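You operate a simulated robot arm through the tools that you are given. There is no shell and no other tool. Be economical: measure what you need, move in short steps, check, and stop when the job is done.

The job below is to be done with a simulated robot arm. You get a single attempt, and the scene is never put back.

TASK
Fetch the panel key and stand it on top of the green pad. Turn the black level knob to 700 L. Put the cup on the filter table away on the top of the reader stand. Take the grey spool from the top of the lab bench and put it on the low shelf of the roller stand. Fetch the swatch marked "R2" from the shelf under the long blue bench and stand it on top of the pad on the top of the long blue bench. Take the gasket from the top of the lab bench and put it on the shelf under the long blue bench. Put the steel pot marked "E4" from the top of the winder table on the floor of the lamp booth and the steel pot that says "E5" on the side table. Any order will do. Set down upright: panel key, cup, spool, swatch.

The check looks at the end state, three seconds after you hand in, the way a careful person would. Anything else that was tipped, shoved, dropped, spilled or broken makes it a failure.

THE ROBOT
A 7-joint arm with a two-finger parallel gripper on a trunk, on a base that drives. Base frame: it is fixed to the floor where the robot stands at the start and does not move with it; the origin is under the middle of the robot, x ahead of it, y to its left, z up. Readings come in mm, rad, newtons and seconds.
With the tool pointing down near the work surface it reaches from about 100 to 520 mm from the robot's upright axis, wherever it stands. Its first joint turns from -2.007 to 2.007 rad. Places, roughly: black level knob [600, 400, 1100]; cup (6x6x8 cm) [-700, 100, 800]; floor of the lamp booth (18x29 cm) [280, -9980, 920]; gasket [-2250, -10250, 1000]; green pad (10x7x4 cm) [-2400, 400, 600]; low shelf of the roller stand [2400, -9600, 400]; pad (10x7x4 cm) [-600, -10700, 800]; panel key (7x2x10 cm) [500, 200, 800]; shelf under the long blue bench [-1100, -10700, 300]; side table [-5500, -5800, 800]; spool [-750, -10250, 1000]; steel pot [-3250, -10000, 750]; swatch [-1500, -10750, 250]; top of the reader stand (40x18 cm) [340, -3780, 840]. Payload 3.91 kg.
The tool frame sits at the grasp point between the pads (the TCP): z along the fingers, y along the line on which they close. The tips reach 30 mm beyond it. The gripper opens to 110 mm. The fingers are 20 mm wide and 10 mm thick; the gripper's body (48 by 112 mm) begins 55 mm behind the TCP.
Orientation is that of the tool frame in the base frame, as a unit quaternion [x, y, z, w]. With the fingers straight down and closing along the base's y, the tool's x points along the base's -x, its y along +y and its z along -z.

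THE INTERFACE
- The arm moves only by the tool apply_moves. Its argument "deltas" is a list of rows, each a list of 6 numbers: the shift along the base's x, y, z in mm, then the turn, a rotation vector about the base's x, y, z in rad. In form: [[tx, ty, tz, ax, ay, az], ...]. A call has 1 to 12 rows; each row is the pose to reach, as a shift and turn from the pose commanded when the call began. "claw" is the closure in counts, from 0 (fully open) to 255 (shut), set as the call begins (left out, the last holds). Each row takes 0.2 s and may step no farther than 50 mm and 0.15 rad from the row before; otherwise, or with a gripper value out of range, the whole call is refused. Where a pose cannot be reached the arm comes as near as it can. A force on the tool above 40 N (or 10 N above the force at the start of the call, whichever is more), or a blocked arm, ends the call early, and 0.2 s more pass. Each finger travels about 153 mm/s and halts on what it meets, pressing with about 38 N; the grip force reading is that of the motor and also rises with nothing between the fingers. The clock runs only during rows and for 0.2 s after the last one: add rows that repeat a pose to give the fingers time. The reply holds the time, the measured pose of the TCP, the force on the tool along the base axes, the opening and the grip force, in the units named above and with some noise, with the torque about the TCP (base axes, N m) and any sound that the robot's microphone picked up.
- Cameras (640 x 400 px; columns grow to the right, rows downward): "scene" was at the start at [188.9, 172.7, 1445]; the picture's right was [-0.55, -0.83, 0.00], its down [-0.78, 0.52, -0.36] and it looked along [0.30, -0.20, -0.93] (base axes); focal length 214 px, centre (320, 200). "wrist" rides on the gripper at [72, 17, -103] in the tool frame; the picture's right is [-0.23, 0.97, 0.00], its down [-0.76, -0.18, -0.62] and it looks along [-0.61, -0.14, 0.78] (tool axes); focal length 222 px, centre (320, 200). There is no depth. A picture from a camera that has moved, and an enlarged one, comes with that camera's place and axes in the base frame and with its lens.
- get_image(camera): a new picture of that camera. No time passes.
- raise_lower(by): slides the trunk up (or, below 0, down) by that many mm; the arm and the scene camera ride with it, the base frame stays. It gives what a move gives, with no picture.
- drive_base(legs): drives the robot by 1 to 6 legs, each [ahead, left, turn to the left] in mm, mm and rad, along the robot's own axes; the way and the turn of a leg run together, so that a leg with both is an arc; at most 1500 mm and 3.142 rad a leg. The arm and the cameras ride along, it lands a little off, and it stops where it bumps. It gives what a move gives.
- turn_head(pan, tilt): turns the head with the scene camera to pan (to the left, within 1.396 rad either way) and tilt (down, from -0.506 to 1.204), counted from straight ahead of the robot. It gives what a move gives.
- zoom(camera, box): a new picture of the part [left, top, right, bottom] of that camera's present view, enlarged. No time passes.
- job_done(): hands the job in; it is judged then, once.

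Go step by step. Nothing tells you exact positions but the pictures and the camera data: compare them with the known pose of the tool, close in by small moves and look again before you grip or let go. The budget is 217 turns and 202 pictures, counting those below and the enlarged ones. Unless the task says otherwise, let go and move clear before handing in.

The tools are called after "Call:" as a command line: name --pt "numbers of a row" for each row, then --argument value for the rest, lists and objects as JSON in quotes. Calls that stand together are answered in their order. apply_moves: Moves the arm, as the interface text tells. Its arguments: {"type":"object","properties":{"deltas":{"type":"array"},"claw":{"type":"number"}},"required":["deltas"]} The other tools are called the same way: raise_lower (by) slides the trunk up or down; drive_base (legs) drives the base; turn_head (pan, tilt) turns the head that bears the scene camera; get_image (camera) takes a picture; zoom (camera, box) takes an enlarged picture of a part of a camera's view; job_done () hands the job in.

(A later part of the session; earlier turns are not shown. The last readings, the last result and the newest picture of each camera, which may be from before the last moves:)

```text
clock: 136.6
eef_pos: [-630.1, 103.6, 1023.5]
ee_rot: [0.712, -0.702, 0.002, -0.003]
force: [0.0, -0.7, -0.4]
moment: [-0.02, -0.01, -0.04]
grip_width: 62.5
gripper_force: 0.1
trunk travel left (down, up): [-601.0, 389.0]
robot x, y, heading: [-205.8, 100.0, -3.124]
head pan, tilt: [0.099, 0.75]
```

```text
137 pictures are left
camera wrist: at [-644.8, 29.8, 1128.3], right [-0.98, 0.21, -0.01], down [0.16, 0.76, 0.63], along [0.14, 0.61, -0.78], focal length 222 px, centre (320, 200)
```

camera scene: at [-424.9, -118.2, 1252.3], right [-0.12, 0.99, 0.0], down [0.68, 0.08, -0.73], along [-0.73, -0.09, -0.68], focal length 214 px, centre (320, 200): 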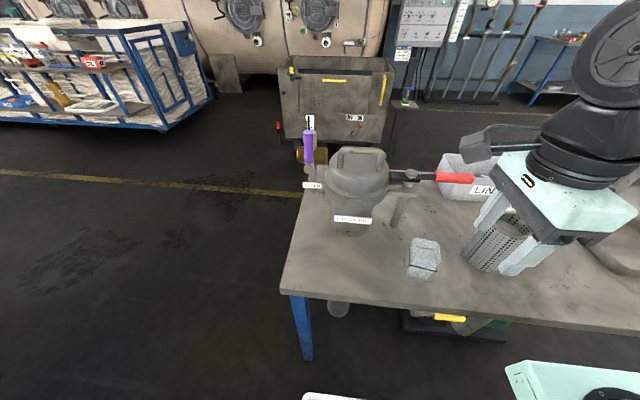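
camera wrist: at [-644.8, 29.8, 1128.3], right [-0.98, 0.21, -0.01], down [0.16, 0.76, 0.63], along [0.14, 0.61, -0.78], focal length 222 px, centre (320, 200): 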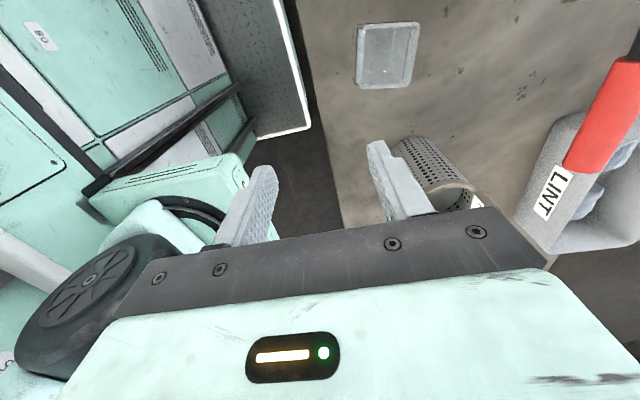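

The cup is at about [-697, 67], top near z 890. I turn the tool so its camera is on the robot's side (closing along y), set an 85 mm opening, and move above it.

Call:
drive_base --legs '[[45, 0, 0]]'

Call:
apply_moves --pt "0 -3 0 0 0 0.13" --pt "0 -6 0 0 0 0.26" --pt "0 -9 0 0 0 0.39" --pt "0 -12 0 0 0 0.52" --pt "0 -15 0 0 0 0.65" --pt "-5 -20 0 0 0 0.78" --pt "-10 -25 0 0 0 0.91" --pt "-15 -30 0 0 0 1.04" --pt "-20 -36 0 0 0 1.17" --pt "-22 -36 0 0 0 1.3" --pt "-22 -36 0 0 0 1.43" --pt "-22 -36 0 0 0 1.46" --claw 50

Call:
get_image --camera "wrist"

Call:
get_image --camera "scene"

```text
clock: 137.5
eef_pos: [-675.1, 102.5, 1024.7]
ee_rot: [0.713, -0.701, 0.002, -0.003]
force: [0.2, -0.2, -0.1]
moment: [-0.02, 0.02, 0.01]
grip_width: 62.5
gripper_force: 0.0
trunk travel left (down, up): [-601.0, 389.0]
robot x, y, heading: [-252.2, 99.6, -3.118]
head pan, tilt: [0.099, 0.75]
```

```text
clock: 140.1
eef_pos: [-695.3, 65.8, 1024.4]
ee_rot: [0.999, -0.046, 0.0, -0.003]
force: [-0.2, -0.6, -0.2]
moment: [-0.02, -0.02, 0.01]
grip_width: 88.3
gripper_force: 0.0
trunk travel left (down, up): [-601.0, 389.0]
robot x, y, heading: [-250.5, 99.4, -3.123]
head pan, tilt: [0.099, 0.75]
```

```text
136 pictures are left
camera wrist: at [-625.6, 41.0, 1128.2], right [-0.31, -0.95, -0.01], down [-0.74, 0.24, 0.63], along [-0.59, 0.2, -0.78], focal length 222 px, centre (320, 200)
```

wrist: 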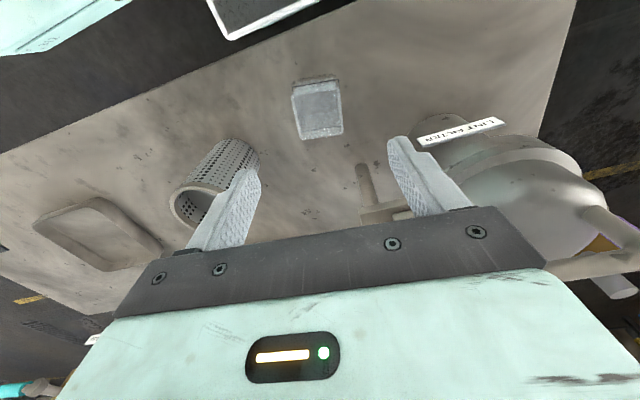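

```text
135 pictures are left
camera scene: at [-470.6, -119.4, 1252.3], right [-0.12, 0.99, 0.0], down [0.68, 0.08, -0.73], along [-0.73, -0.09, -0.68], focal length 214 px, centre (320, 200)
```

scene: 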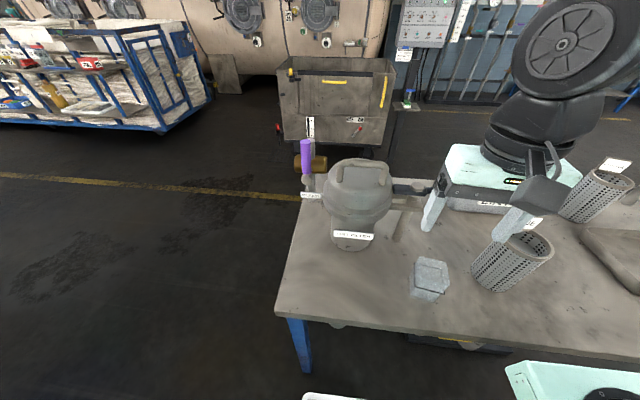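

Cup centre [-699, 70], well aligned. Shifting over it and lowering.

Call:
apply_moves --pt "-4 4 0 0 0 0" --pt "-4 4 0 0 0 0"

Call:
raise_lower --by -110

Call:
get_image --camera "wrist"

Call:
get_image --camera "scene"

```text
clock: 140.7
eef_pos: [-700.2, 70.5, 1025.2]
ee_rot: [0.999, -0.047, 0.0, -0.003]
force: [0.0, 0.3, -0.2]
moment: [0.0, -0.03, 0.01]
grip_width: 88.3
gripper_force: 0.2
trunk travel left (down, up): [-601.0, 389.0]
robot x, y, heading: [-252.0, 97.9, -3.12]
head pan, tilt: [0.099, 0.75]
```

```text
clock: 142.1
eef_pos: [-699.4, 70.9, 914.7]
ee_rot: [0.999, -0.047, -0.001, -0.003]
force: [-0.3, 0.3, -0.1]
moment: [0.03, 0.01, 0.02]
grip_width: 88.2
gripper_force: 0.0
trunk travel left (down, up): [-491.0, 499.0]
robot x, y, heading: [-254.9, 98.0, -3.121]
head pan, tilt: [0.099, 0.75]
```

```text
134 pictures are left
camera wrist: at [-629.5, 44.9, 1018.2], right [-0.32, -0.95, -0.01], down [-0.74, 0.24, 0.63], along [-0.59, 0.2, -0.78], focal length 222 px, centre (320, 200)
```

wrist: 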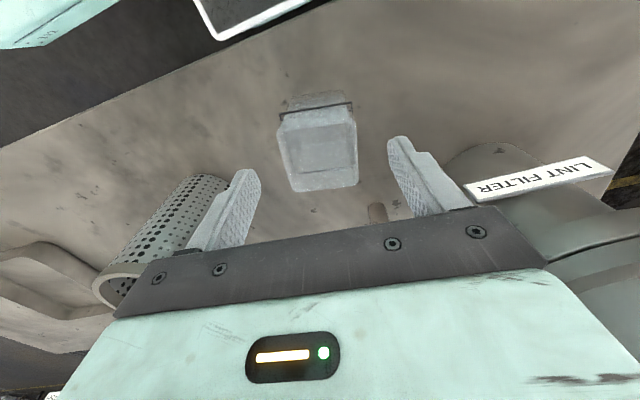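

```text
133 pictures are left
camera scene: at [-470.6, -119.4, 1142.3], right [-0.12, 0.99, 0.0], down [0.68, 0.08, -0.73], along [-0.73, -0.09, -0.68], focal length 214 px, centre (320, 200)
```

scene: 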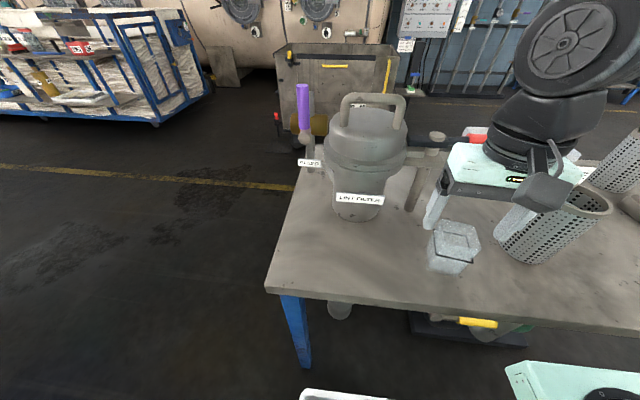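

Rim is near z 865 at [-704, 70]. Descending to z≈842 and checking.

Call:
apply_moves --pt "-4 0 -20 0 0 0" --pt "-4 0 -40 0 0 0" --pt "-4 0 -58 0 0 0" --pt "-4 0 -72 0 0 0" --pt "-4 0 -72 0 0 0"

Call:
get_image --camera "wrist"

Call:
zoom --camera "scene" --box '[390, 160, 550, 290]'

```text
clock: 143.3
eef_pos: [-705.5, 71.5, 842.2]
ee_rot: [0.999, -0.047, -0.001, -0.003]
force: [0.2, -1.0, 0.3]
moment: [0.02, 0.01, 0.02]
grip_width: 88.4
gripper_force: 0.0
trunk travel left (down, up): [-491.0, 499.0]
robot x, y, heading: [-248.2, 101.8, -3.124]
head pan, tilt: [0.099, 0.75]
```

```text
132 pictures are left
camera wrist: at [-634.0, 44.9, 946.0], right [-0.32, -0.95, -0.01], down [-0.74, 0.24, 0.63], along [-0.59, 0.2, -0.78], focal length 222 px, centre (320, 200)
```

wrist: 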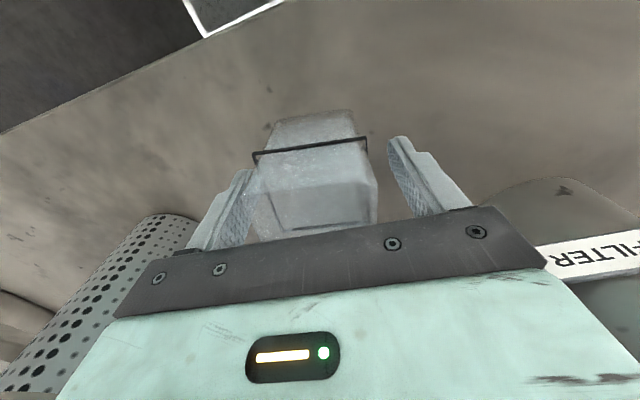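

```text
3.08 times, centred on (470, 225) of scene
camera zoom: at [-470.6, -119.4, 1142.3], right [-0.12, 0.99, 0.0], down [0.68, 0.08, -0.73], along [-0.73, -0.09, -0.68], focal length 660 px, centre (-142, 123)
```

zoom: 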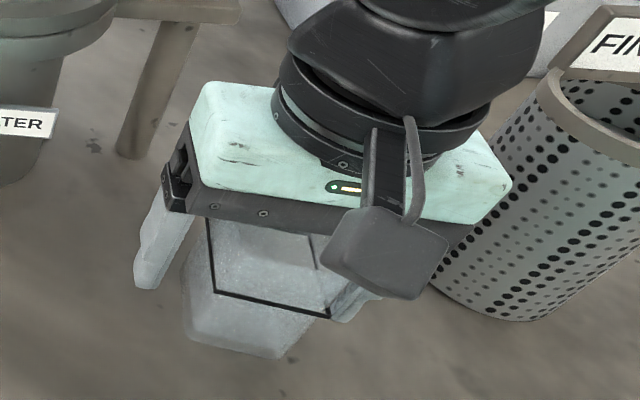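

Cup is slightly toward +y; shifting 5 mm and closing.

Call:
apply_moves --pt "0 5 0 0 0 0" --pt "0 5 -4 0 0 0" --pt "0 5 -4 0 0 0"

Call:
apply_moves --pt "0 0 0 0 0 0" --pt "0 0 0 0 0 0" --pt "0 0 0 0 0 0" --pt "0 0 0 0 0 0" --claw 160

Call:
get_image --camera "wrist"

```text
clock: 144.1
eef_pos: [-704.7, 74.8, 837.2]
ee_rot: [0.999, -0.047, -0.001, -0.004]
force: [0.1, -0.1, -0.4]
moment: [0.0, 0.02, 0.01]
grip_width: 88.4
gripper_force: 0.1
trunk travel left (down, up): [-491.0, 499.0]
robot x, y, heading: [-253.5, 102.0, -3.12]
head pan, tilt: [0.099, 0.75]
```

```text
clock: 145.1
eef_pos: [-704.3, 75.2, 837.8]
ee_rot: [0.999, -0.048, 0.0, -0.003]
force: [-0.5, 0.0, 2.5]
moment: [-0.1, 0.04, -0.05]
grip_width: 51.8
gripper_force: 37.4
trunk travel left (down, up): [-491.0, 499.0]
robot x, y, heading: [-252.6, 102.6, -3.118]
head pan, tilt: [0.099, 0.75]
```

```text
130 pictures are left
camera wrist: at [-634.0, 50.0, 942.1], right [-0.32, -0.95, -0.01], down [-0.74, 0.24, 0.63], along [-0.59, 0.2, -0.78], focal length 222 px, centre (320, 200)
```

wrist: 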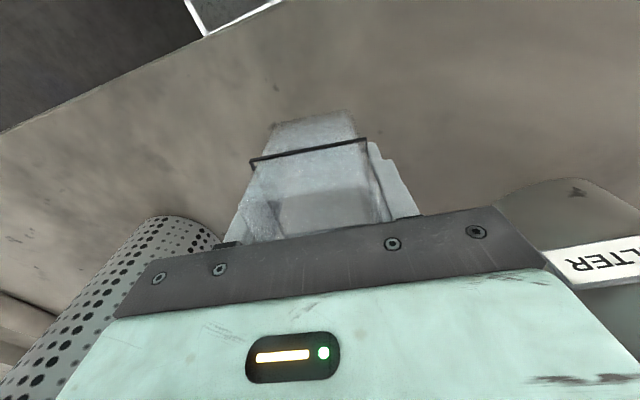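

Gripped at 52 mm. Lifting with the trunk 40 mm and checking, then higher.

Call:
apply_moves --pt "0 0 10 0 0 0" --pt "0 0 30 0 0 0" --pt "0 0 30 0 0 0" --claw 200

Call:
raise_lower --by 170

Call:
get_image --camera "scene"

```text
clock: 145.9
eef_pos: [-702.2, 74.9, 868.4]
ee_rot: [0.999, -0.045, 0.001, -0.004]
force: [0.1, -0.9, -0.4]
moment: [0.0, -0.02, -0.03]
grip_width: 51.6
gripper_force: 37.7
trunk travel left (down, up): [-491.0, 499.0]
robot x, y, heading: [-252.5, 100.5, -3.123]
head pan, tilt: [0.099, 0.75]
```

```text
clock: 147.8
eef_pos: [-702.4, 75.6, 1038.9]
ee_rot: [0.999, -0.047, -0.001, -0.004]
force: [0.0, 0.1, -1.8]
moment: [0.01, 0.0, 0.01]
grip_width: 51.5
gripper_force: 38.0
trunk travel left (down, up): [-661.0, 329.0]
robot x, y, heading: [-251.6, 97.7, -3.122]
head pan, tilt: [0.099, 0.75]
```

```text
129 pictures are left
camera scene: at [-470.6, -119.4, 1312.2], right [-0.12, 0.99, 0.0], down [0.68, 0.08, -0.73], along [-0.73, -0.09, -0.68], focal length 214 px, centre (320, 200)
```

scene: 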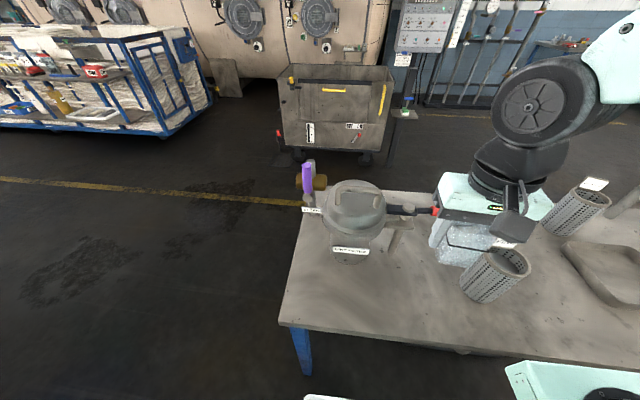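

Cup is up. I back off 150, turn left to face -y, and look along the route.

Call:
drive_base --legs '[[-150, 0, 0], [0, 0, 1.551]]'

Call:
turn_head --pan 0.0 --tilt 0.35

Call:
get_image --camera "scene"

```text
clock: 153.0
eef_pos: [-86.1, -350.3, 1038.5]
ee_rot: [0.747, 0.665, -0.003, -0.002]
force: [0.1, 0.0, -1.1]
moment: [0.0, 0.02, -0.01]
grip_width: 51.5
gripper_force: 37.6
trunk travel left (down, up): [-661.0, 329.0]
robot x, y, heading: [-98.1, 102.9, -1.575]
head pan, tilt: [0.099, 0.75]
```

```text
clock: 153.8
eef_pos: [-86.5, -351.4, 1038.8]
ee_rot: [0.747, 0.665, -0.003, -0.002]
force: [-0.2, -0.1, -1.2]
moment: [0.0, 0.01, 0.01]
grip_width: 51.5
gripper_force: 38.0
trunk travel left (down, up): [-661.0, 329.0]
robot x, y, heading: [-96.7, 101.9, -1.571]
head pan, tilt: [0.0, 0.351]
```

```text
128 pictures are left
camera scene: at [105.6, -134.4, 1347.8], right [-1.0, 0.0, 0.0], down [0.0, 0.34, -0.94], along [0.0, -0.94, -0.34], focal length 214 px, centre (320, 200)
```

scene: 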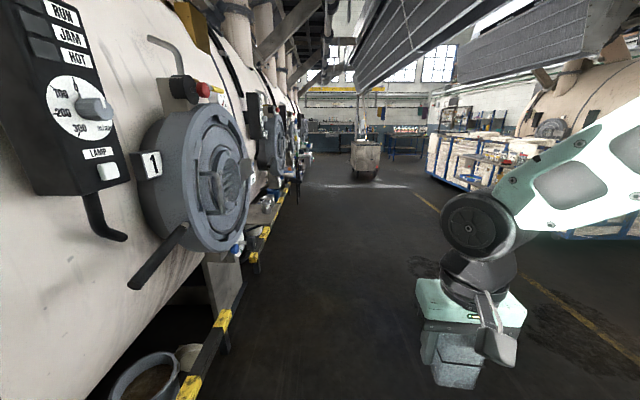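

The aisle is clear. Driving 2.6 m down it and looking for the reader stand.

Call:
drive_base --legs '[[1400, 0, 0], [1250, 0, 0]]'

Call:
turn_head --pan 0.3 --tilt 0.5

Call:
get_image --camera "scene"

```text
clock: 166.6
eef_pos: [-20.5, -2980.7, 1037.9]
ee_rot: [0.736, 0.677, -0.004, -0.003]
force: [0.4, -1.1, -0.9]
moment: [0.0, 0.01, -0.03]
grip_width: 51.5
gripper_force: 37.9
trunk travel left (down, up): [-661.0, 329.0]
robot x, y, heading: [-47.8, -2524.4, -1.541]
head pan, tilt: [0.0, 0.351]
```

```text
clock: 167.4
eef_pos: [-20.4, -2979.4, 1039.2]
ee_rot: [0.736, 0.677, -0.003, -0.002]
force: [-0.1, 0.6, -1.6]
moment: [0.02, -0.02, 0.03]
grip_width: 51.3
gripper_force: 38.2
trunk travel left (down, up): [-661.0, 329.0]
robot x, y, heading: [-48.6, -2525.7, -1.541]
head pan, tilt: [0.3, 0.499]
```

```text
127 pictures are left
camera scene: at [190.9, -2750.2, 1334.2], right [-0.95, -0.32, 0.0], down [-0.15, 0.45, -0.88], along [0.28, -0.83, -0.48], focal length 214 px, centre (320, 200)
```

scene: 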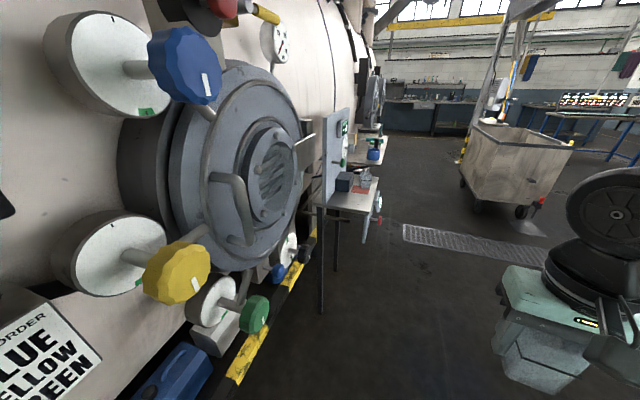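

The reader stand is ahead on the left. I drive alongside it, turn to face +x, and look.

Call:
zoom --camera "scene" --box '[300, 100, 420, 220]'

Call:
drive_base --legs '[[1250, -120, 0], [0, 0, 1.541]]'

Call:
turn_head --pan 0.0 --tilt 0.7

Call:
get_image --camera "scene"

```text
3.33 times, centred on (360, 160) of scene
camera zoom: at [190.9, -2750.2, 1334.2], right [-0.95, -0.32, 0.0], down [-0.15, 0.45, -0.88], along [0.28, -0.83, -0.48], focal length 715 px, centre (187, 333)
```

zoom: 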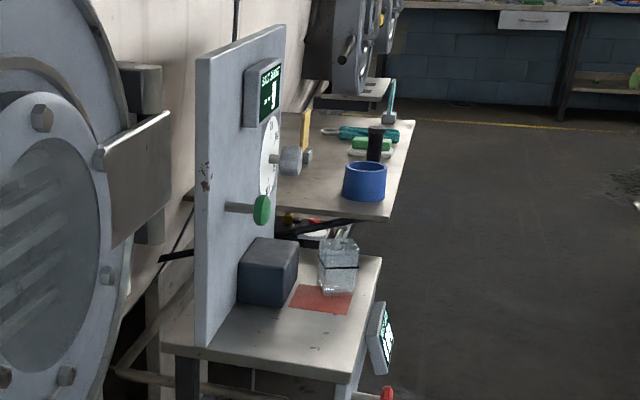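

```text
clock: 177.5
eef_pos: [322.0, -3776.4, 1038.9]
ee_rot: [0.061, 0.998, -0.004, 0.001]
force: [-0.5, -0.1, -2.1]
moment: [0.01, -0.01, 0.02]
grip_width: 51.7
gripper_force: 38.1
trunk travel left (down, up): [-661.0, 329.0]
robot x, y, heading: [-130.5, -3786.8, -0.006]
head pan, tilt: [0.3, 0.499]
```

```text
clock: 178.3
eef_pos: [321.1, -3777.2, 1039.2]
ee_rot: [0.061, 0.998, -0.003, 0.001]
force: [-0.5, 0.8, -0.5]
moment: [0.0, 0.0, 0.01]
grip_width: 51.6
gripper_force: 38.1
trunk travel left (down, up): [-661.0, 329.0]
robot x, y, heading: [-136.6, -3788.9, -0.009]
head pan, tilt: [0.0, 0.7]
```

```text
125 pictures are left
camera scene: at [97.4, -3585.1, 1316.5], right [-0.01, -1.0, 0.0], down [-0.64, 0.01, -0.77], along [0.77, -0.01, -0.64], focal length 214 px, centre (320, 200)
```

scene: 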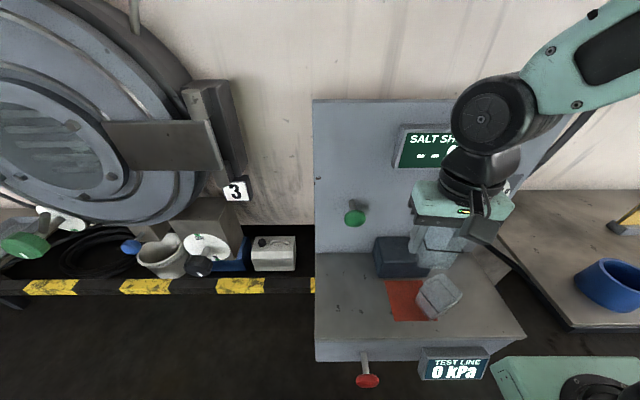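

The stand top (x 253–433, y −3991…−3578, z≈840) has a dark box and another cup mid-right; the left part is free. I move to about [312, -3650] and lower.

Call:
apply_moves --pt "-3 32 0 0 0 0" --pt "-6 64 0 0 0 0" --pt "-9 96 0 0 0 0" --pt "-9 127 0 0 0 0" --pt "-9 127 0 0 0 0"

Call:
raise_lower --by -80

Call:
get_image --camera "scene"

Call:
get_image --camera "wrist"

```text
clock: 179.5
eef_pos: [314.3, -3647.7, 1038.9]
ee_rot: [0.061, 0.998, -0.004, 0.0]
force: [-0.2, 0.4, -0.8]
moment: [0.0, 0.0, 0.02]
grip_width: 51.5
gripper_force: 37.9
trunk travel left (down, up): [-661.0, 329.0]
robot x, y, heading: [-129.3, -3785.3, -0.01]
head pan, tilt: [0.0, 0.7]
```

```text
clock: 180.7
eef_pos: [312.9, -3648.8, 959.1]
ee_rot: [0.061, 0.998, -0.003, 0.001]
force: [-0.1, 0.6, -1.1]
moment: [0.0, 0.0, 0.03]
grip_width: 51.7
gripper_force: 38.0
trunk travel left (down, up): [-581.0, 409.0]
robot x, y, heading: [-131.2, -3784.8, -0.007]
head pan, tilt: [0.0, 0.7]
```

```text
124 pictures are left
camera scene: at [97.4, -3585.1, 1236.5], right [-0.01, -1.0, 0.0], down [-0.64, 0.01, -0.76], along [0.76, -0.01, -0.64], focal length 214 px, centre (320, 200)
```

scene: 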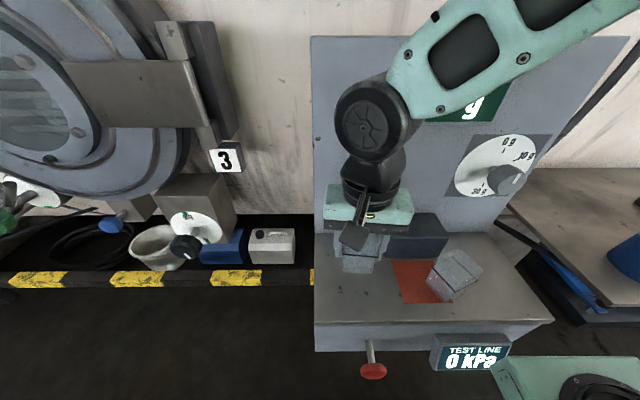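

```text
123 pictures are left
camera wrist: at [244.4, -3623.2, 1062.3], right [0.34, 0.94, -0.01], down [0.73, -0.26, 0.63], along [0.59, -0.22, -0.78], focal length 222 px, centre (320, 200)
```

wrist: 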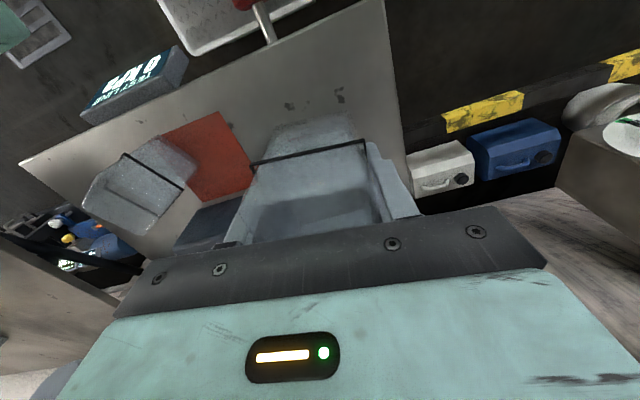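

Cup is over the free area. Descending gently, watching force.

Call:
apply_moves --pt "0 0 -20 0 0 0" --pt "0 0 -40 0 0 0" --pt "0 0 -48 0 0 0" --pt "0 0 -48 0 0 0"

Call:
zoom --camera "scene" --box '[290, 180, 450, 330]'

```text
clock: 181.7
eef_pos: [314.2, -3649.5, 909.9]
ee_rot: [0.06, 0.998, -0.004, 0.001]
force: [-0.7, -0.8, -1.2]
moment: [0.03, 0.0, 0.0]
grip_width: 51.6
gripper_force: 37.8
trunk travel left (down, up): [-581.0, 409.0]
robot x, y, heading: [-130.0, -3789.2, -0.006]
head pan, tilt: [0.0, 0.7]
```

```text
2.67 times, centred on (370, 255) of scene
camera zoom: at [97.3, -3585.1, 1236.5], right [-0.01, -1.0, 0.0], down [-0.64, 0.01, -0.76], along [0.76, -0.01, -0.64], focal length 572 px, centre (187, 53)
```

zoom: 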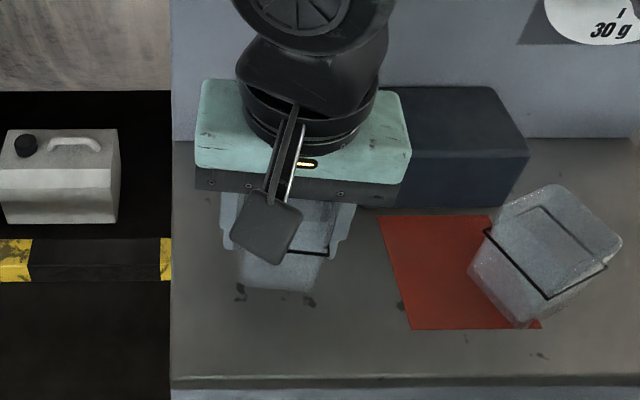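

Call:
apply_moves --pt "0 0 -4 0 0 0" --pt "0 0 -8 0 0 0" --pt "0 0 -12 0 0 0" --pt "0 0 -12 0 0 0"

Call:
apply_moves --pt "0 0 -3 0 0 0" --pt "0 0 -6 0 0 0" --pt "0 0 -6 0 0 0"

```text
clock: 182.7
eef_pos: [314.0, -3649.0, 898.4]
ee_rot: [0.06, 0.998, -0.004, 0.001]
force: [0.9, -0.2, -0.6]
moment: [-0.03, 0.04, 0.03]
grip_width: 51.6
gripper_force: 38.1
trunk travel left (down, up): [-581.0, 409.0]
robot x, y, heading: [-130.3, -3790.0, -0.007]
head pan, tilt: [0.0, 0.7]
```

```text
clock: 183.5
eef_pos: [313.4, -3648.4, 892.5]
ee_rot: [0.062, 0.998, -0.003, 0.001]
force: [0.1, -0.4, -0.7]
moment: [-0.04, 0.01, -0.05]
grip_width: 51.4
gripper_force: 37.6
trunk travel left (down, up): [-581.0, 409.0]
robot x, y, heading: [-134.1, -3787.3, -0.01]
head pan, tilt: [0.0, 0.7]
```

Call:
apply_moves --pt "0 0 -2 0 0 0" --pt "0 0 -4 0 0 0" --pt "0 0 -4 0 0 0"

Call:
apply_moves --pt "0 0 -2 0 0 0" --pt "0 0 -3 0 0 0" --pt "0 0 -3 0 0 0"

Call:
zoom --camera "scene" --box '[310, 220, 420, 300]'

```text
clock: 184.3
eef_pos: [313.2, -3649.3, 889.8]
ee_rot: [0.062, 0.998, -0.004, 0.0]
force: [0.5, 0.2, -1.3]
moment: [-0.02, 0.0, -0.02]
grip_width: 51.8
gripper_force: 37.5
trunk travel left (down, up): [-581.0, 409.0]
robot x, y, heading: [-132.6, -3786.0, -0.007]
head pan, tilt: [0.0, 0.7]
```

```text
clock: 185.1
eef_pos: [313.1, -3648.9, 885.6]
ee_rot: [0.061, 0.998, -0.003, 0.0]
force: [0.4, 0.4, -0.6]
moment: [-0.01, 0.05, -0.03]
grip_width: 51.7
gripper_force: 38.2
trunk travel left (down, up): [-581.0, 409.0]
robot x, y, heading: [-131.3, -3790.0, -0.011]
head pan, tilt: [0.0, 0.7]
```

```text
5.00 times, centred on (365, 260) of scene
camera zoom: at [97.3, -3585.1, 1236.5], right [-0.01, -1.0, 0.0], down [-0.64, 0.01, -0.76], along [0.76, -0.01, -0.64], focal length 1072 px, centre (95, -100)
```

zoom: 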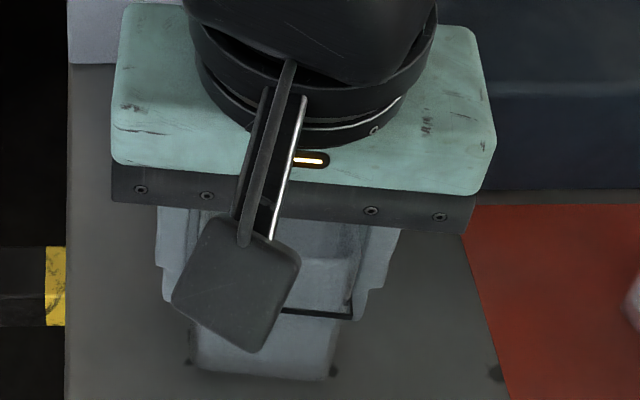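

Call:
apply_moves --pt "0 0 -1.5 0 0 0" --pt "0 0 -3 0 0 0"

Call:
apply_moves --pt "0 0 -1 0 0 0" --pt "0 0 -2 0 0 0"

Call:
apply_moves --pt "0 0 -1 0 0 0" --pt "0 0 -2 0 0 0"

```text
clock: 185.7
eef_pos: [313.8, -3648.3, 883.4]
ee_rot: [0.061, 0.998, -0.004, 0.0]
force: [0.2, 0.6, -0.7]
moment: [0.01, -0.03, -0.01]
grip_width: 51.7
gripper_force: 37.7
trunk travel left (down, up): [-581.0, 409.0]
robot x, y, heading: [-129.9, -3788.7, -0.01]
head pan, tilt: [0.0, 0.7]
```

```text
clock: 186.3
eef_pos: [314.6, -3647.8, 880.6]
ee_rot: [0.061, 0.998, -0.004, 0.0]
force: [-0.8, -0.4, -1.4]
moment: [0.0, 0.0, -0.01]
grip_width: 51.3
gripper_force: 37.7
trunk travel left (down, up): [-581.0, 409.0]
robot x, y, heading: [-131.8, -3787.1, -0.011]
head pan, tilt: [0.0, 0.7]
```

```text
clock: 186.9
eef_pos: [313.9, -3647.7, 878.4]
ee_rot: [0.061, 0.998, -0.003, 0.0]
force: [0.9, 0.7, -1.1]
moment: [0.02, 0.01, 0.02]
grip_width: 51.4
gripper_force: 37.7
trunk travel left (down, up): [-581.0, 409.0]
robot x, y, heading: [-131.3, -3786.3, -0.008]
head pan, tilt: [0.0, 0.7]
```

Call:
apply_moves --pt "0 0 -1 0 0 0" --pt "0 0 -2 0 0 0"

Call:
apply_moves --pt "0 0 -1 0 0 0" --pt "0 0 -2 0 0 0"

Call:
apply_moves --pt "0 0 -1 0 0 0" --pt "0 0 -2 0 0 0"

Call:
zoom --camera "scene" --box '[310, 220, 420, 300]'

```text
clock: 187.5
eef_pos: [313.1, -3647.6, 878.7]
ee_rot: [0.061, 0.998, -0.003, 0.001]
force: [-1.8, -5.5, 29.8]
moment: [0.46, 0.29, 0.06]
grip_width: 51.6
gripper_force: 37.9
trunk travel left (down, up): [-581.0, 409.0]
robot x, y, heading: [-136.3, -3786.1, -0.006]
head pan, tilt: [0.0, 0.7]
```

```text
clock: 188.1
eef_pos: [314.5, -3648.1, 875.5]
ee_rot: [0.062, 0.998, -0.003, 0.0]
force: [-0.7, -2.8, 31.2]
moment: [0.45, -0.09, -0.03]
grip_width: 51.5
gripper_force: 38.3
trunk travel left (down, up): [-581.0, 409.0]
robot x, y, heading: [-130.9, -3788.2, -0.011]
head pan, tilt: [0.0, 0.7]
```

```text
clock: 188.6
eef_pos: [313.8, -3648.6, 875.0]
ee_rot: [0.061, 0.998, -0.001, 0.002]
force: [-5.5, -4.9, 23.4]
moment: [0.25, 0.37, 0.12]
grip_width: 51.9
gripper_force: 37.9
trunk travel left (down, up): [-581.0, 409.0]
robot x, y, heading: [-134.1, -3789.7, -0.007]
head pan, tilt: [0.0, 0.7]
stopped in row 2: the force on the tool passed its limit at 44 N (the readings are from after the stop); the commanded pose is now the measured one
```

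```text
5.00 times, centred on (365, 260) of scene
camera zoom: at [96.6, -3585.5, 1236.5], right [-0.01, -1.0, 0.0], down [-0.64, 0.01, -0.77], along [0.77, -0.01, -0.64], focal length 1072 px, centre (95, -100)
```

zoom: 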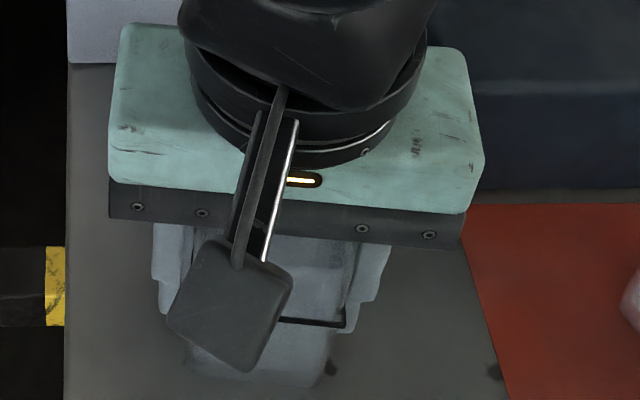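

Touched down. I unload 2 mm, then open slightly and check.

Call:
apply_moves --pt "0 0 1.5 0 0 0" --pt "0 0 1.5 0 0 0"

Call:
apply_moves --pt "0 0 0 0 0 0" --pt "0 0 0 0 0 0" --claw 110

Call:
apply_moves --pt "0 0 0 0 0 0" --pt "0 0 0 0 0 0" --pt "0 0 15 0 0 0" --pt "0 0 40 0 0 0" --pt "0 0 80 0 0 0" --pt "0 0 80 0 0 0" --claw 45

Call:
get_image --camera "scene"

```text
clock: 189.2
eef_pos: [315.1, -3647.8, 875.4]
ee_rot: [0.062, 0.998, -0.003, 0.0]
force: [0.6, 0.2, -0.8]
moment: [0.02, 0.02, 0.0]
grip_width: 51.6
gripper_force: 37.9
trunk travel left (down, up): [-581.0, 409.0]
robot x, y, heading: [-130.2, -3785.9, -0.007]
head pan, tilt: [0.0, 0.7]
```

```text
clock: 189.8
eef_pos: [314.8, -3649.0, 875.3]
ee_rot: [0.062, 0.998, -0.002, 0.001]
force: [0.5, -0.1, -0.1]
moment: [0.01, 0.01, 0.0]
grip_width: 62.6
gripper_force: 0.0
trunk travel left (down, up): [-581.0, 409.0]
robot x, y, heading: [-133.9, -3786.4, -0.01]
head pan, tilt: [0.0, 0.7]
```

```text
clock: 191.2
eef_pos: [313.4, -3646.4, 955.6]
ee_rot: [0.061, 0.998, -0.003, 0.001]
force: [-0.2, -0.8, 0.8]
moment: [0.01, -0.03, -0.02]
grip_width: 90.6
gripper_force: 0.1
trunk travel left (down, up): [-581.0, 409.0]
robot x, y, heading: [-131.7, -3789.3, -0.007]
head pan, tilt: [0.0, 0.7]
```

```text
119 pictures are left
camera scene: at [97.4, -3585.1, 1236.5], right [-0.01, -1.0, 0.0], down [-0.64, 0.01, -0.76], along [0.76, -0.01, -0.64], focal length 214 px, centre (320, 200)
```

scene: 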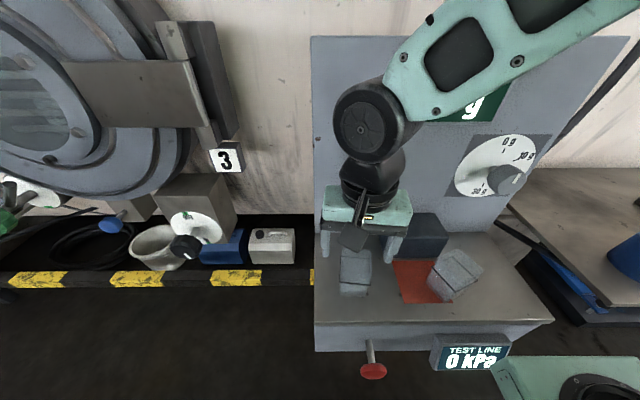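

The cup stands on the reader stand. Raising, backing off and turning to face -y to survey the way south.

Call:
raise_lower --by 200

Call:
drive_base --legs '[[-350, 0, 0], [0, 0, -1.565]]'

Call:
turn_head --pan -0.1 --tilt 0.25

Call:
get_image --camera "scene"

```text
clock: 193.4
eef_pos: [313.0, -3646.7, 1157.9]
ee_rot: [0.061, 0.998, -0.002, 0.001]
force: [0.9, 0.0, -0.1]
moment: [-0.02, 0.01, 0.01]
grip_width: 90.9
gripper_force: 0.1
trunk travel left (down, up): [-781.0, 209.0]
robot x, y, heading: [-133.3, -3789.4, -0.012]
head pan, tilt: [0.0, 0.7]
```

```text
clock: 199.6
eef_pos: [-360.6, -4232.1, 1156.5]
ee_rot: [0.756, 0.655, -0.002, 0.0]
force: [0.1, 0.2, -0.1]
moment: [-0.02, -0.02, 0.04]
grip_width: 90.5
gripper_force: 0.2
trunk travel left (down, up): [-781.0, 209.0]
robot x, y, heading: [-491.4, -3785.7, -1.601]
head pan, tilt: [0.0, 0.7]
```

```text
clock: 200.5
eef_pos: [-359.8, -4231.2, 1156.4]
ee_rot: [0.757, 0.654, -0.003, -0.001]
force: [-0.5, -0.5, -0.4]
moment: [0.01, 0.02, 0.0]
grip_width: 90.7
gripper_force: 0.0
trunk travel left (down, up): [-781.0, 209.0]
robot x, y, heading: [-491.4, -3785.0, -1.598]
head pan, tilt: [-0.099, 0.25]
```

```text
118 pictures are left
camera scene: at [-302.1, -4025.4, 1477.3], right [-0.99, 0.13, 0.0], down [0.03, 0.25, -0.97], along [-0.12, -0.96, -0.25], focal length 214 px, centre (320, 200)
```

scene: 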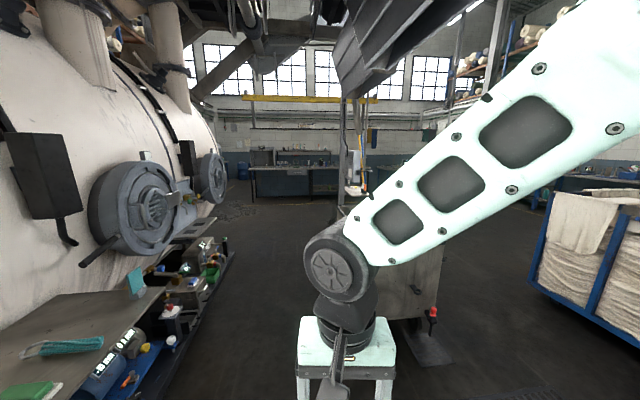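

There's a cart ahead-right; the lane at x≈-130 is free. I drive down it ~2.8 m and look again.

Call:
drive_base --legs '[[0, 370, 0.028], [1450, 0, 0], [1450, 0, 0]]'

Call:
get_image --camera "scene"

```text
clock: 216.5
eef_pos: [10.4, -7146.4, 1155.4]
ee_rot: [0.752, 0.659, -0.004, -0.001]
force: [-0.3, -0.5, 0.6]
moment: [0.01, 0.01, -0.01]
grip_width: 90.8
gripper_force: 0.1
trunk travel left (down, up): [-781.0, 209.0]
robot x, y, heading: [-124.1, -6701.1, -1.588]
head pan, tilt: [-0.099, 0.25]
```

```text
117 pictures are left
camera scene: at [66.5, -6939.3, 1477.3], right [-0.99, 0.12, 0.0], down [0.03, 0.25, -0.97], along [-0.11, -0.96, -0.25], focal length 214 px, centre (320, 200)
```

scene: 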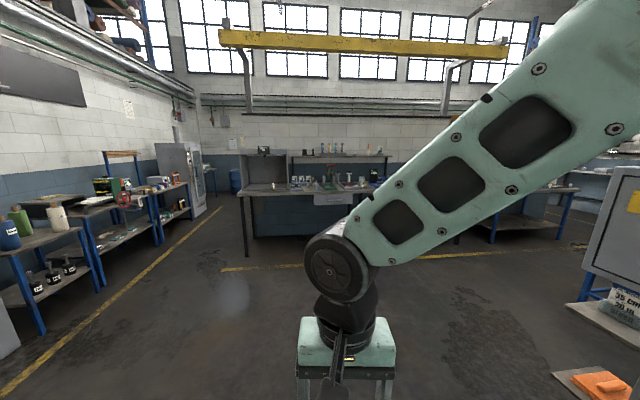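

The benches are ahead. I drive on to about (-600, -9000) and look closer.

Call:
drive_base --legs '[[1150, -240, 0], [1150, -240, 0]]'

Call:
turn_head --pan 0.5 --tilt 0.45

Call:
get_image --camera "scene"

Call:
turn_head --pan -1.0 --tilt 0.45

Call:
get_image --camera "scene"

```text
clock: 228.0
eef_pos: [-510.0, -9428.9, 1156.9]
ee_rot: [0.752, 0.659, -0.003, -0.001]
force: [-0.1, -1.0, -0.2]
moment: [0.04, 0.04, 0.02]
grip_width: 90.7
gripper_force: 0.0
trunk travel left (down, up): [-781.0, 209.0]
robot x, y, heading: [-647.5, -8982.8, -1.583]
head pan, tilt: [-0.099, 0.25]
```

```text
clock: 229.0
eef_pos: [-511.0, -9426.9, 1156.5]
ee_rot: [0.751, 0.66, -0.003, 0.0]
force: [-0.2, 0.2, 0.2]
moment: [0.01, 0.02, 0.0]
grip_width: 90.8
gripper_force: 0.0
trunk travel left (down, up): [-781.0, 209.0]
robot x, y, heading: [-646.9, -8983.4, -1.584]
head pan, tilt: [0.499, 0.45]
```

```text
116 pictures are left
camera scene: at [-401.3, -9209.5, 1458.7], right [-0.89, -0.46, 0.0], down [-0.2, 0.39, -0.9], along [0.42, -0.8, -0.43], focal length 214 px, centre (320, 200)
```

scene: 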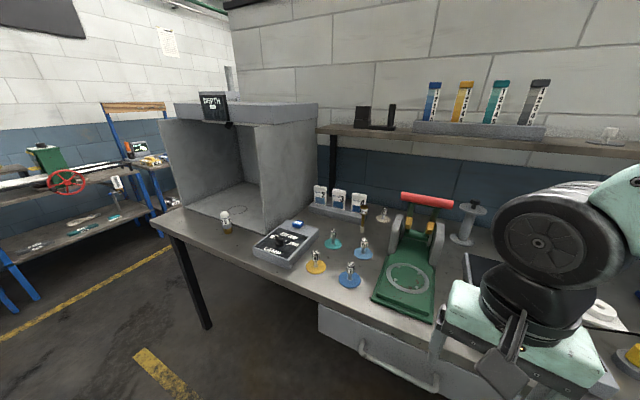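

```text
clock: 230.6
eef_pos: [-510.4, -9428.6, 1156.6]
ee_rot: [0.752, 0.659, -0.003, -0.001]
force: [0.6, -0.4, -0.6]
moment: [0.0, 0.01, 0.02]
grip_width: 91.0
gripper_force: 0.1
trunk travel left (down, up): [-781.0, 209.0]
robot x, y, heading: [-643.8, -8983.4, -1.587]
head pan, tilt: [-1.0, 0.45]
```

```text
115 pictures are left
camera scene: at [-522.0, -9176.5, 1458.7], right [-0.53, 0.85, 0.0], down [0.37, 0.23, -0.9], along [-0.77, -0.47, -0.44], focal length 214 px, centre (320, 200)
```

scene: 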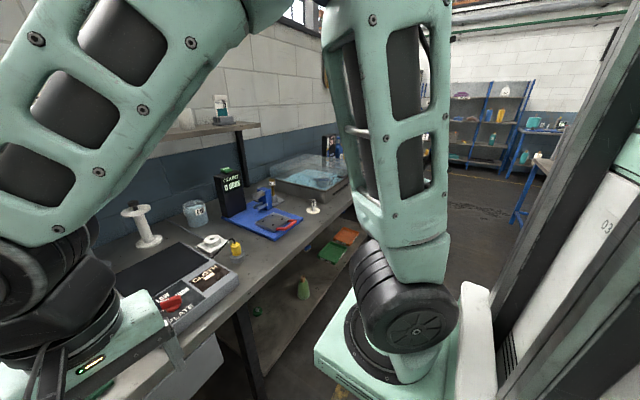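

This is the lab bench with the lamp booth at its left end and two spools on it. I swing the arm right and look straight at the spools.

Call:
apply_moves --pt "-48 0 0 0 0 0" --pt "-96 0 0 0 0 0" --pt "-144 0 0 0 0 0" --pt "-192 0 0 0 0 0" --pt "-240 10 0 0 0 0" --pt "-288 20 0 0 0 0" --pt "-330 30 0 0 0 0" --pt "-330 30 0 0 0 0"

Call:
turn_head --pan 0.0 --tilt 0.4

Call:
get_image --camera "scene"

```text
clock: 232.4
eef_pos: [-845.9, -9413.9, 1167.3]
ee_rot: [0.752, 0.659, -0.001, -0.001]
force: [-1.4, -0.2, 0.3]
moment: [0.04, 0.03, 0.0]
grip_width: 90.5
gripper_force: 0.0
out of reach, approached as far as the arm can: row 5, 6, 7, 8
trunk travel left (down, up): [-781.0, 209.0]
robot x, y, heading: [-647.6, -8982.8, -1.586]
head pan, tilt: [-1.0, 0.45]
```

```text
clock: 233.7
eef_pos: [-846.1, -9415.1, 1167.3]
ee_rot: [0.752, 0.66, -0.002, 0.0]
force: [0.1, 1.1, -0.5]
moment: [-0.02, -0.01, 0.01]
grip_width: 90.6
gripper_force: 0.0
trunk travel left (down, up): [-781.0, 209.0]
robot x, y, heading: [-650.0, -8986.4, -1.588]
head pan, tilt: [0.0, 0.4]
```

```text
114 pictures are left
camera scene: at [-445.5, -9220.7, 1463.4], right [-1.0, 0.02, 0.0], down [0.01, 0.39, -0.92], along [-0.02, -0.92, -0.39], focal length 214 px, centre (320, 200)
```

scene: 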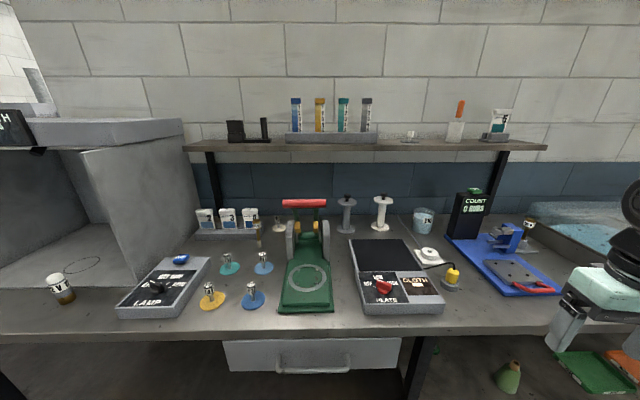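

Zooming on the two spools to tell the grey one.

Call:
zoom --camera "scene" --box '[320, 180, 440, 255]'

```text
5.33 times, centred on (380, 218) of scene
camera zoom: at [-445.5, -9220.7, 1463.4], right [-1.0, 0.02, 0.0], down [0.01, 0.39, -0.92], along [-0.02, -0.92, -0.39], focal length 1144 px, centre (0, 107)
```

zoom: 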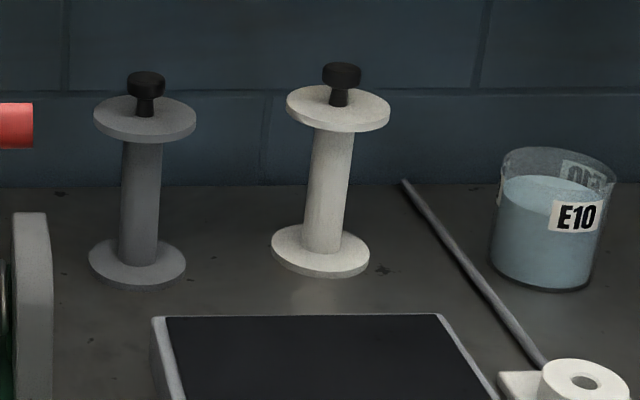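

The grey spool is the left one, around [-593, -10137], base on bench z≈915. Before choosing a grasp, I look toward the roller stand on the far left.

Call:
turn_head --pan 1.1 --tilt 0.25

Call:
get_image --camera "scene"

```text
clock: 235.0
eef_pos: [-845.5, -9415.5, 1168.0]
ee_rot: [0.752, 0.659, -0.002, -0.001]
force: [-0.1, -1.2, 0.3]
moment: [-0.03, -0.02, 0.0]
grip_width: 90.5
gripper_force: 0.0
trunk travel left (down, up): [-781.0, 209.0]
robot x, y, heading: [-648.3, -8979.5, -1.585]
head pan, tilt: [1.1, 0.25]
```

```text
112 pictures are left
camera scene: at [-361.5, -9171.9, 1477.3], right [-0.47, -0.88, 0.0], down [-0.22, 0.12, -0.97], along [0.86, -0.45, -0.25], focal length 214 px, centre (320, 200)
```

scene: 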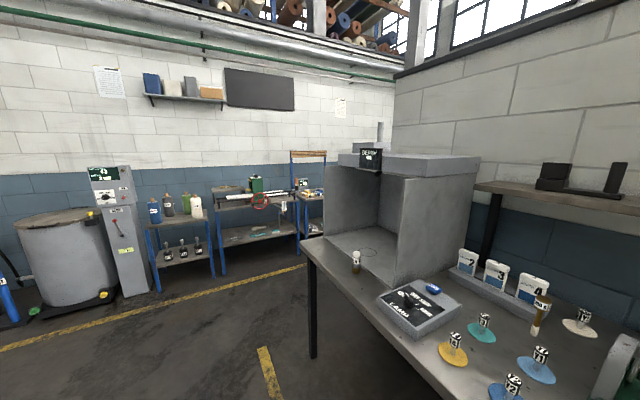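

Call:
zoom --camera "scene" --box '[140, 140, 340, 285]'

```text
2.76 times, centred on (240, 212) of scene
camera zoom: at [-361.5, -9171.9, 1477.3], right [-0.47, -0.88, 0.0], down [-0.22, 0.12, -0.97], along [0.86, -0.45, -0.25], focal length 592 px, centre (541, 166)
```

zoom: 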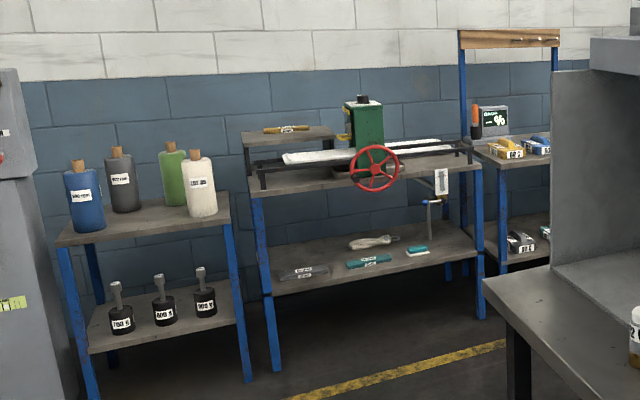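

The roller stand's low shelf has ~400 mm clearance, so a forward-tilted grasp on the spool's top knob suits both ends. I drive closer to the bench and start tilting the tool forward.

Call:
drive_base --legs '[[320, 0, 0.015]]'

Call:
apply_moves --pt "40 -10 0 -0.12 0 -0.02" --pt "80 -20 0 -0.24 0 -0.04" --pt "120 -40 0 -0.36 0 -0.06" --pt "160 -60 0 -0.48 0 -0.08" --pt "190 -90 0 -0.6 0 -0.1" --pt "210 -120 0 -0.72 0 -0.12" --pt "230 -150 0 -0.8 0 -0.13" --pt "250 -180 0 -0.87 0 -0.13" --pt "250 -180 0 -0.87 0 -0.13"

Call:
turn_head --pan 0.0 --tilt 0.7

Call:
get_image --camera "scene"

Call:
get_image --camera "wrist"

```text
clock: 237.2
eef_pos: [-841.5, -9744.7, 1166.8]
ee_rot: [0.747, 0.665, -0.002, -0.001]
force: [0.0, 0.5, 0.5]
moment: [0.01, 0.0, 0.02]
grip_width: 90.4
gripper_force: 0.1
trunk travel left (down, up): [-781.0, 209.0]
robot x, y, heading: [-650.1, -9310.0, -1.573]
head pan, tilt: [1.1, 0.25]
```

```text
clock: 239.2
eef_pos: [-591.5, -9924.2, 1168.5]
ee_rot: [0.718, 0.553, -0.282, 0.313]
force: [0.1, -0.6, 0.0]
moment: [-0.04, 0.04, 0.0]
grip_width: 90.6
gripper_force: 0.0
out of reach, approached as far as the arm can: row 1, 2, 3, 4, 5, 6
trunk travel left (down, up): [-781.0, 209.0]
robot x, y, heading: [-646.3, -9307.0, -1.572]
head pan, tilt: [1.1, 0.25]
```

```text
clock: 240.5
eef_pos: [-591.3, -9924.5, 1167.5]
ee_rot: [0.718, 0.554, -0.283, 0.313]
force: [-0.4, -0.1, 0.0]
moment: [-0.02, 0.02, 0.01]
grip_width: 90.5
gripper_force: 0.1
trunk travel left (down, up): [-781.0, 209.0]
robot x, y, heading: [-650.0, -9310.0, -1.569]
head pan, tilt: [0.0, 0.7]
```

```text
110 pictures are left
camera scene: at [-444.5, -9536.4, 1436.5], right [-1.0, 0.0, 0.0], down [0.0, 0.64, -0.77], along [0.0, -0.77, -0.64], focal length 214 px, centre (320, 200)
```

scene: 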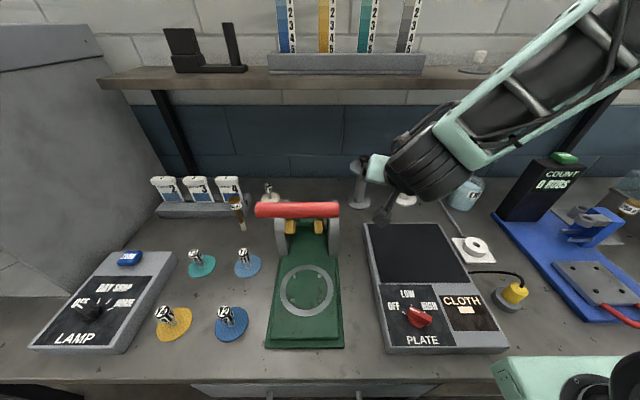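

```text
109 pictures are left
camera wrist: at [-552.7, -9805.1, 1183.2], right [0.9, -0.33, 0.3], down [-0.31, 0.04, 0.95], along [-0.32, -0.94, -0.07], focal length 222 px, centre (320, 200)
```

wrist: 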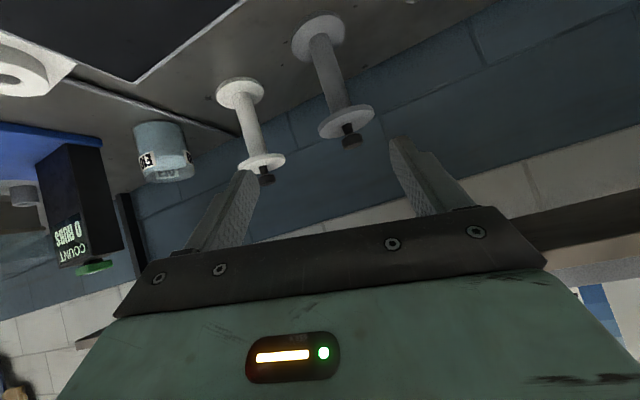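

Triangulating again, the knob is at about [-602, -10250, 1047], deeper than I thought. The robot's low tray fits under the bench left of the leg at x≈-806, so I shift left 215 and creep in 180.

Call:
drive_base --legs '[[0, 215, 0], [100, 0, 0], [80, 0, 0]]'

Call:
get_image --camera "scene"

Call:
get_image --camera "wrist"

```text
clock: 241.7
eef_pos: [-510.1, -9923.3, 1165.0]
ee_rot: [0.715, 0.559, -0.289, 0.306]
force: [-3.5, 0.7, -2.8]
moment: [-0.32, 0.08, 0.41]
grip_width: 90.4
gripper_force: 0.0
trunk travel left (down, up): [-781.0, 209.0]
robot x, y, heading: [-566.0, -9304.3, -1.572]
head pan, tilt: [0.0, 0.7]
stopped in leg 1: the force on the tool passed its limit at 97 N (the readings are from after the stop); the commanded pose is now the measured one
```

```text
108 pictures are left
camera scene: at [-356.2, -9536.1, 1436.6], right [-1.0, 0.0, 0.0], down [0.0, 0.64, -0.76], along [0.0, -0.76, -0.64], focal length 214 px, centre (320, 200)
```

scene: 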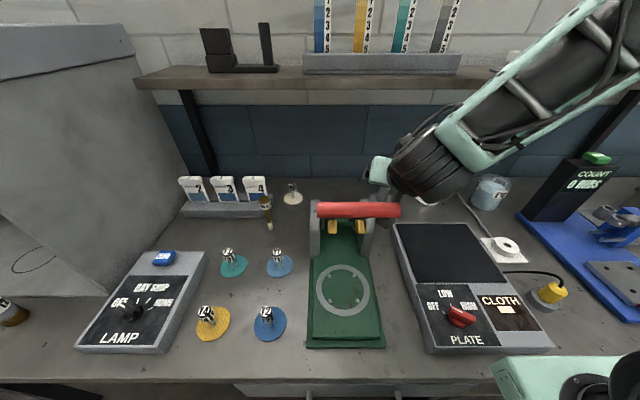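

```text
107 pictures are left
camera wrist: at [-470.9, -9804.2, 1180.1], right [0.9, -0.33, 0.28], down [-0.29, 0.03, 0.96], along [-0.32, -0.94, -0.06], focal length 222 px, centre (320, 200)
```

wrist: 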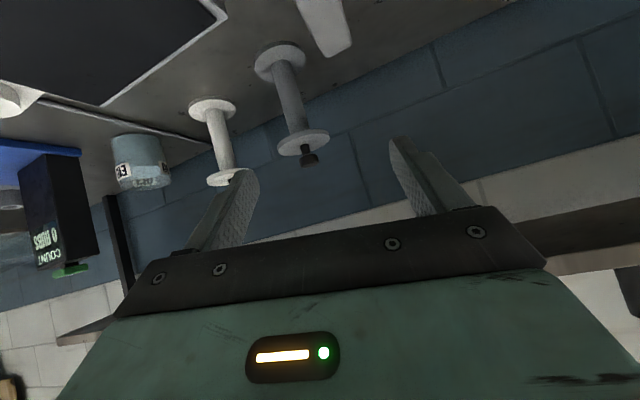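

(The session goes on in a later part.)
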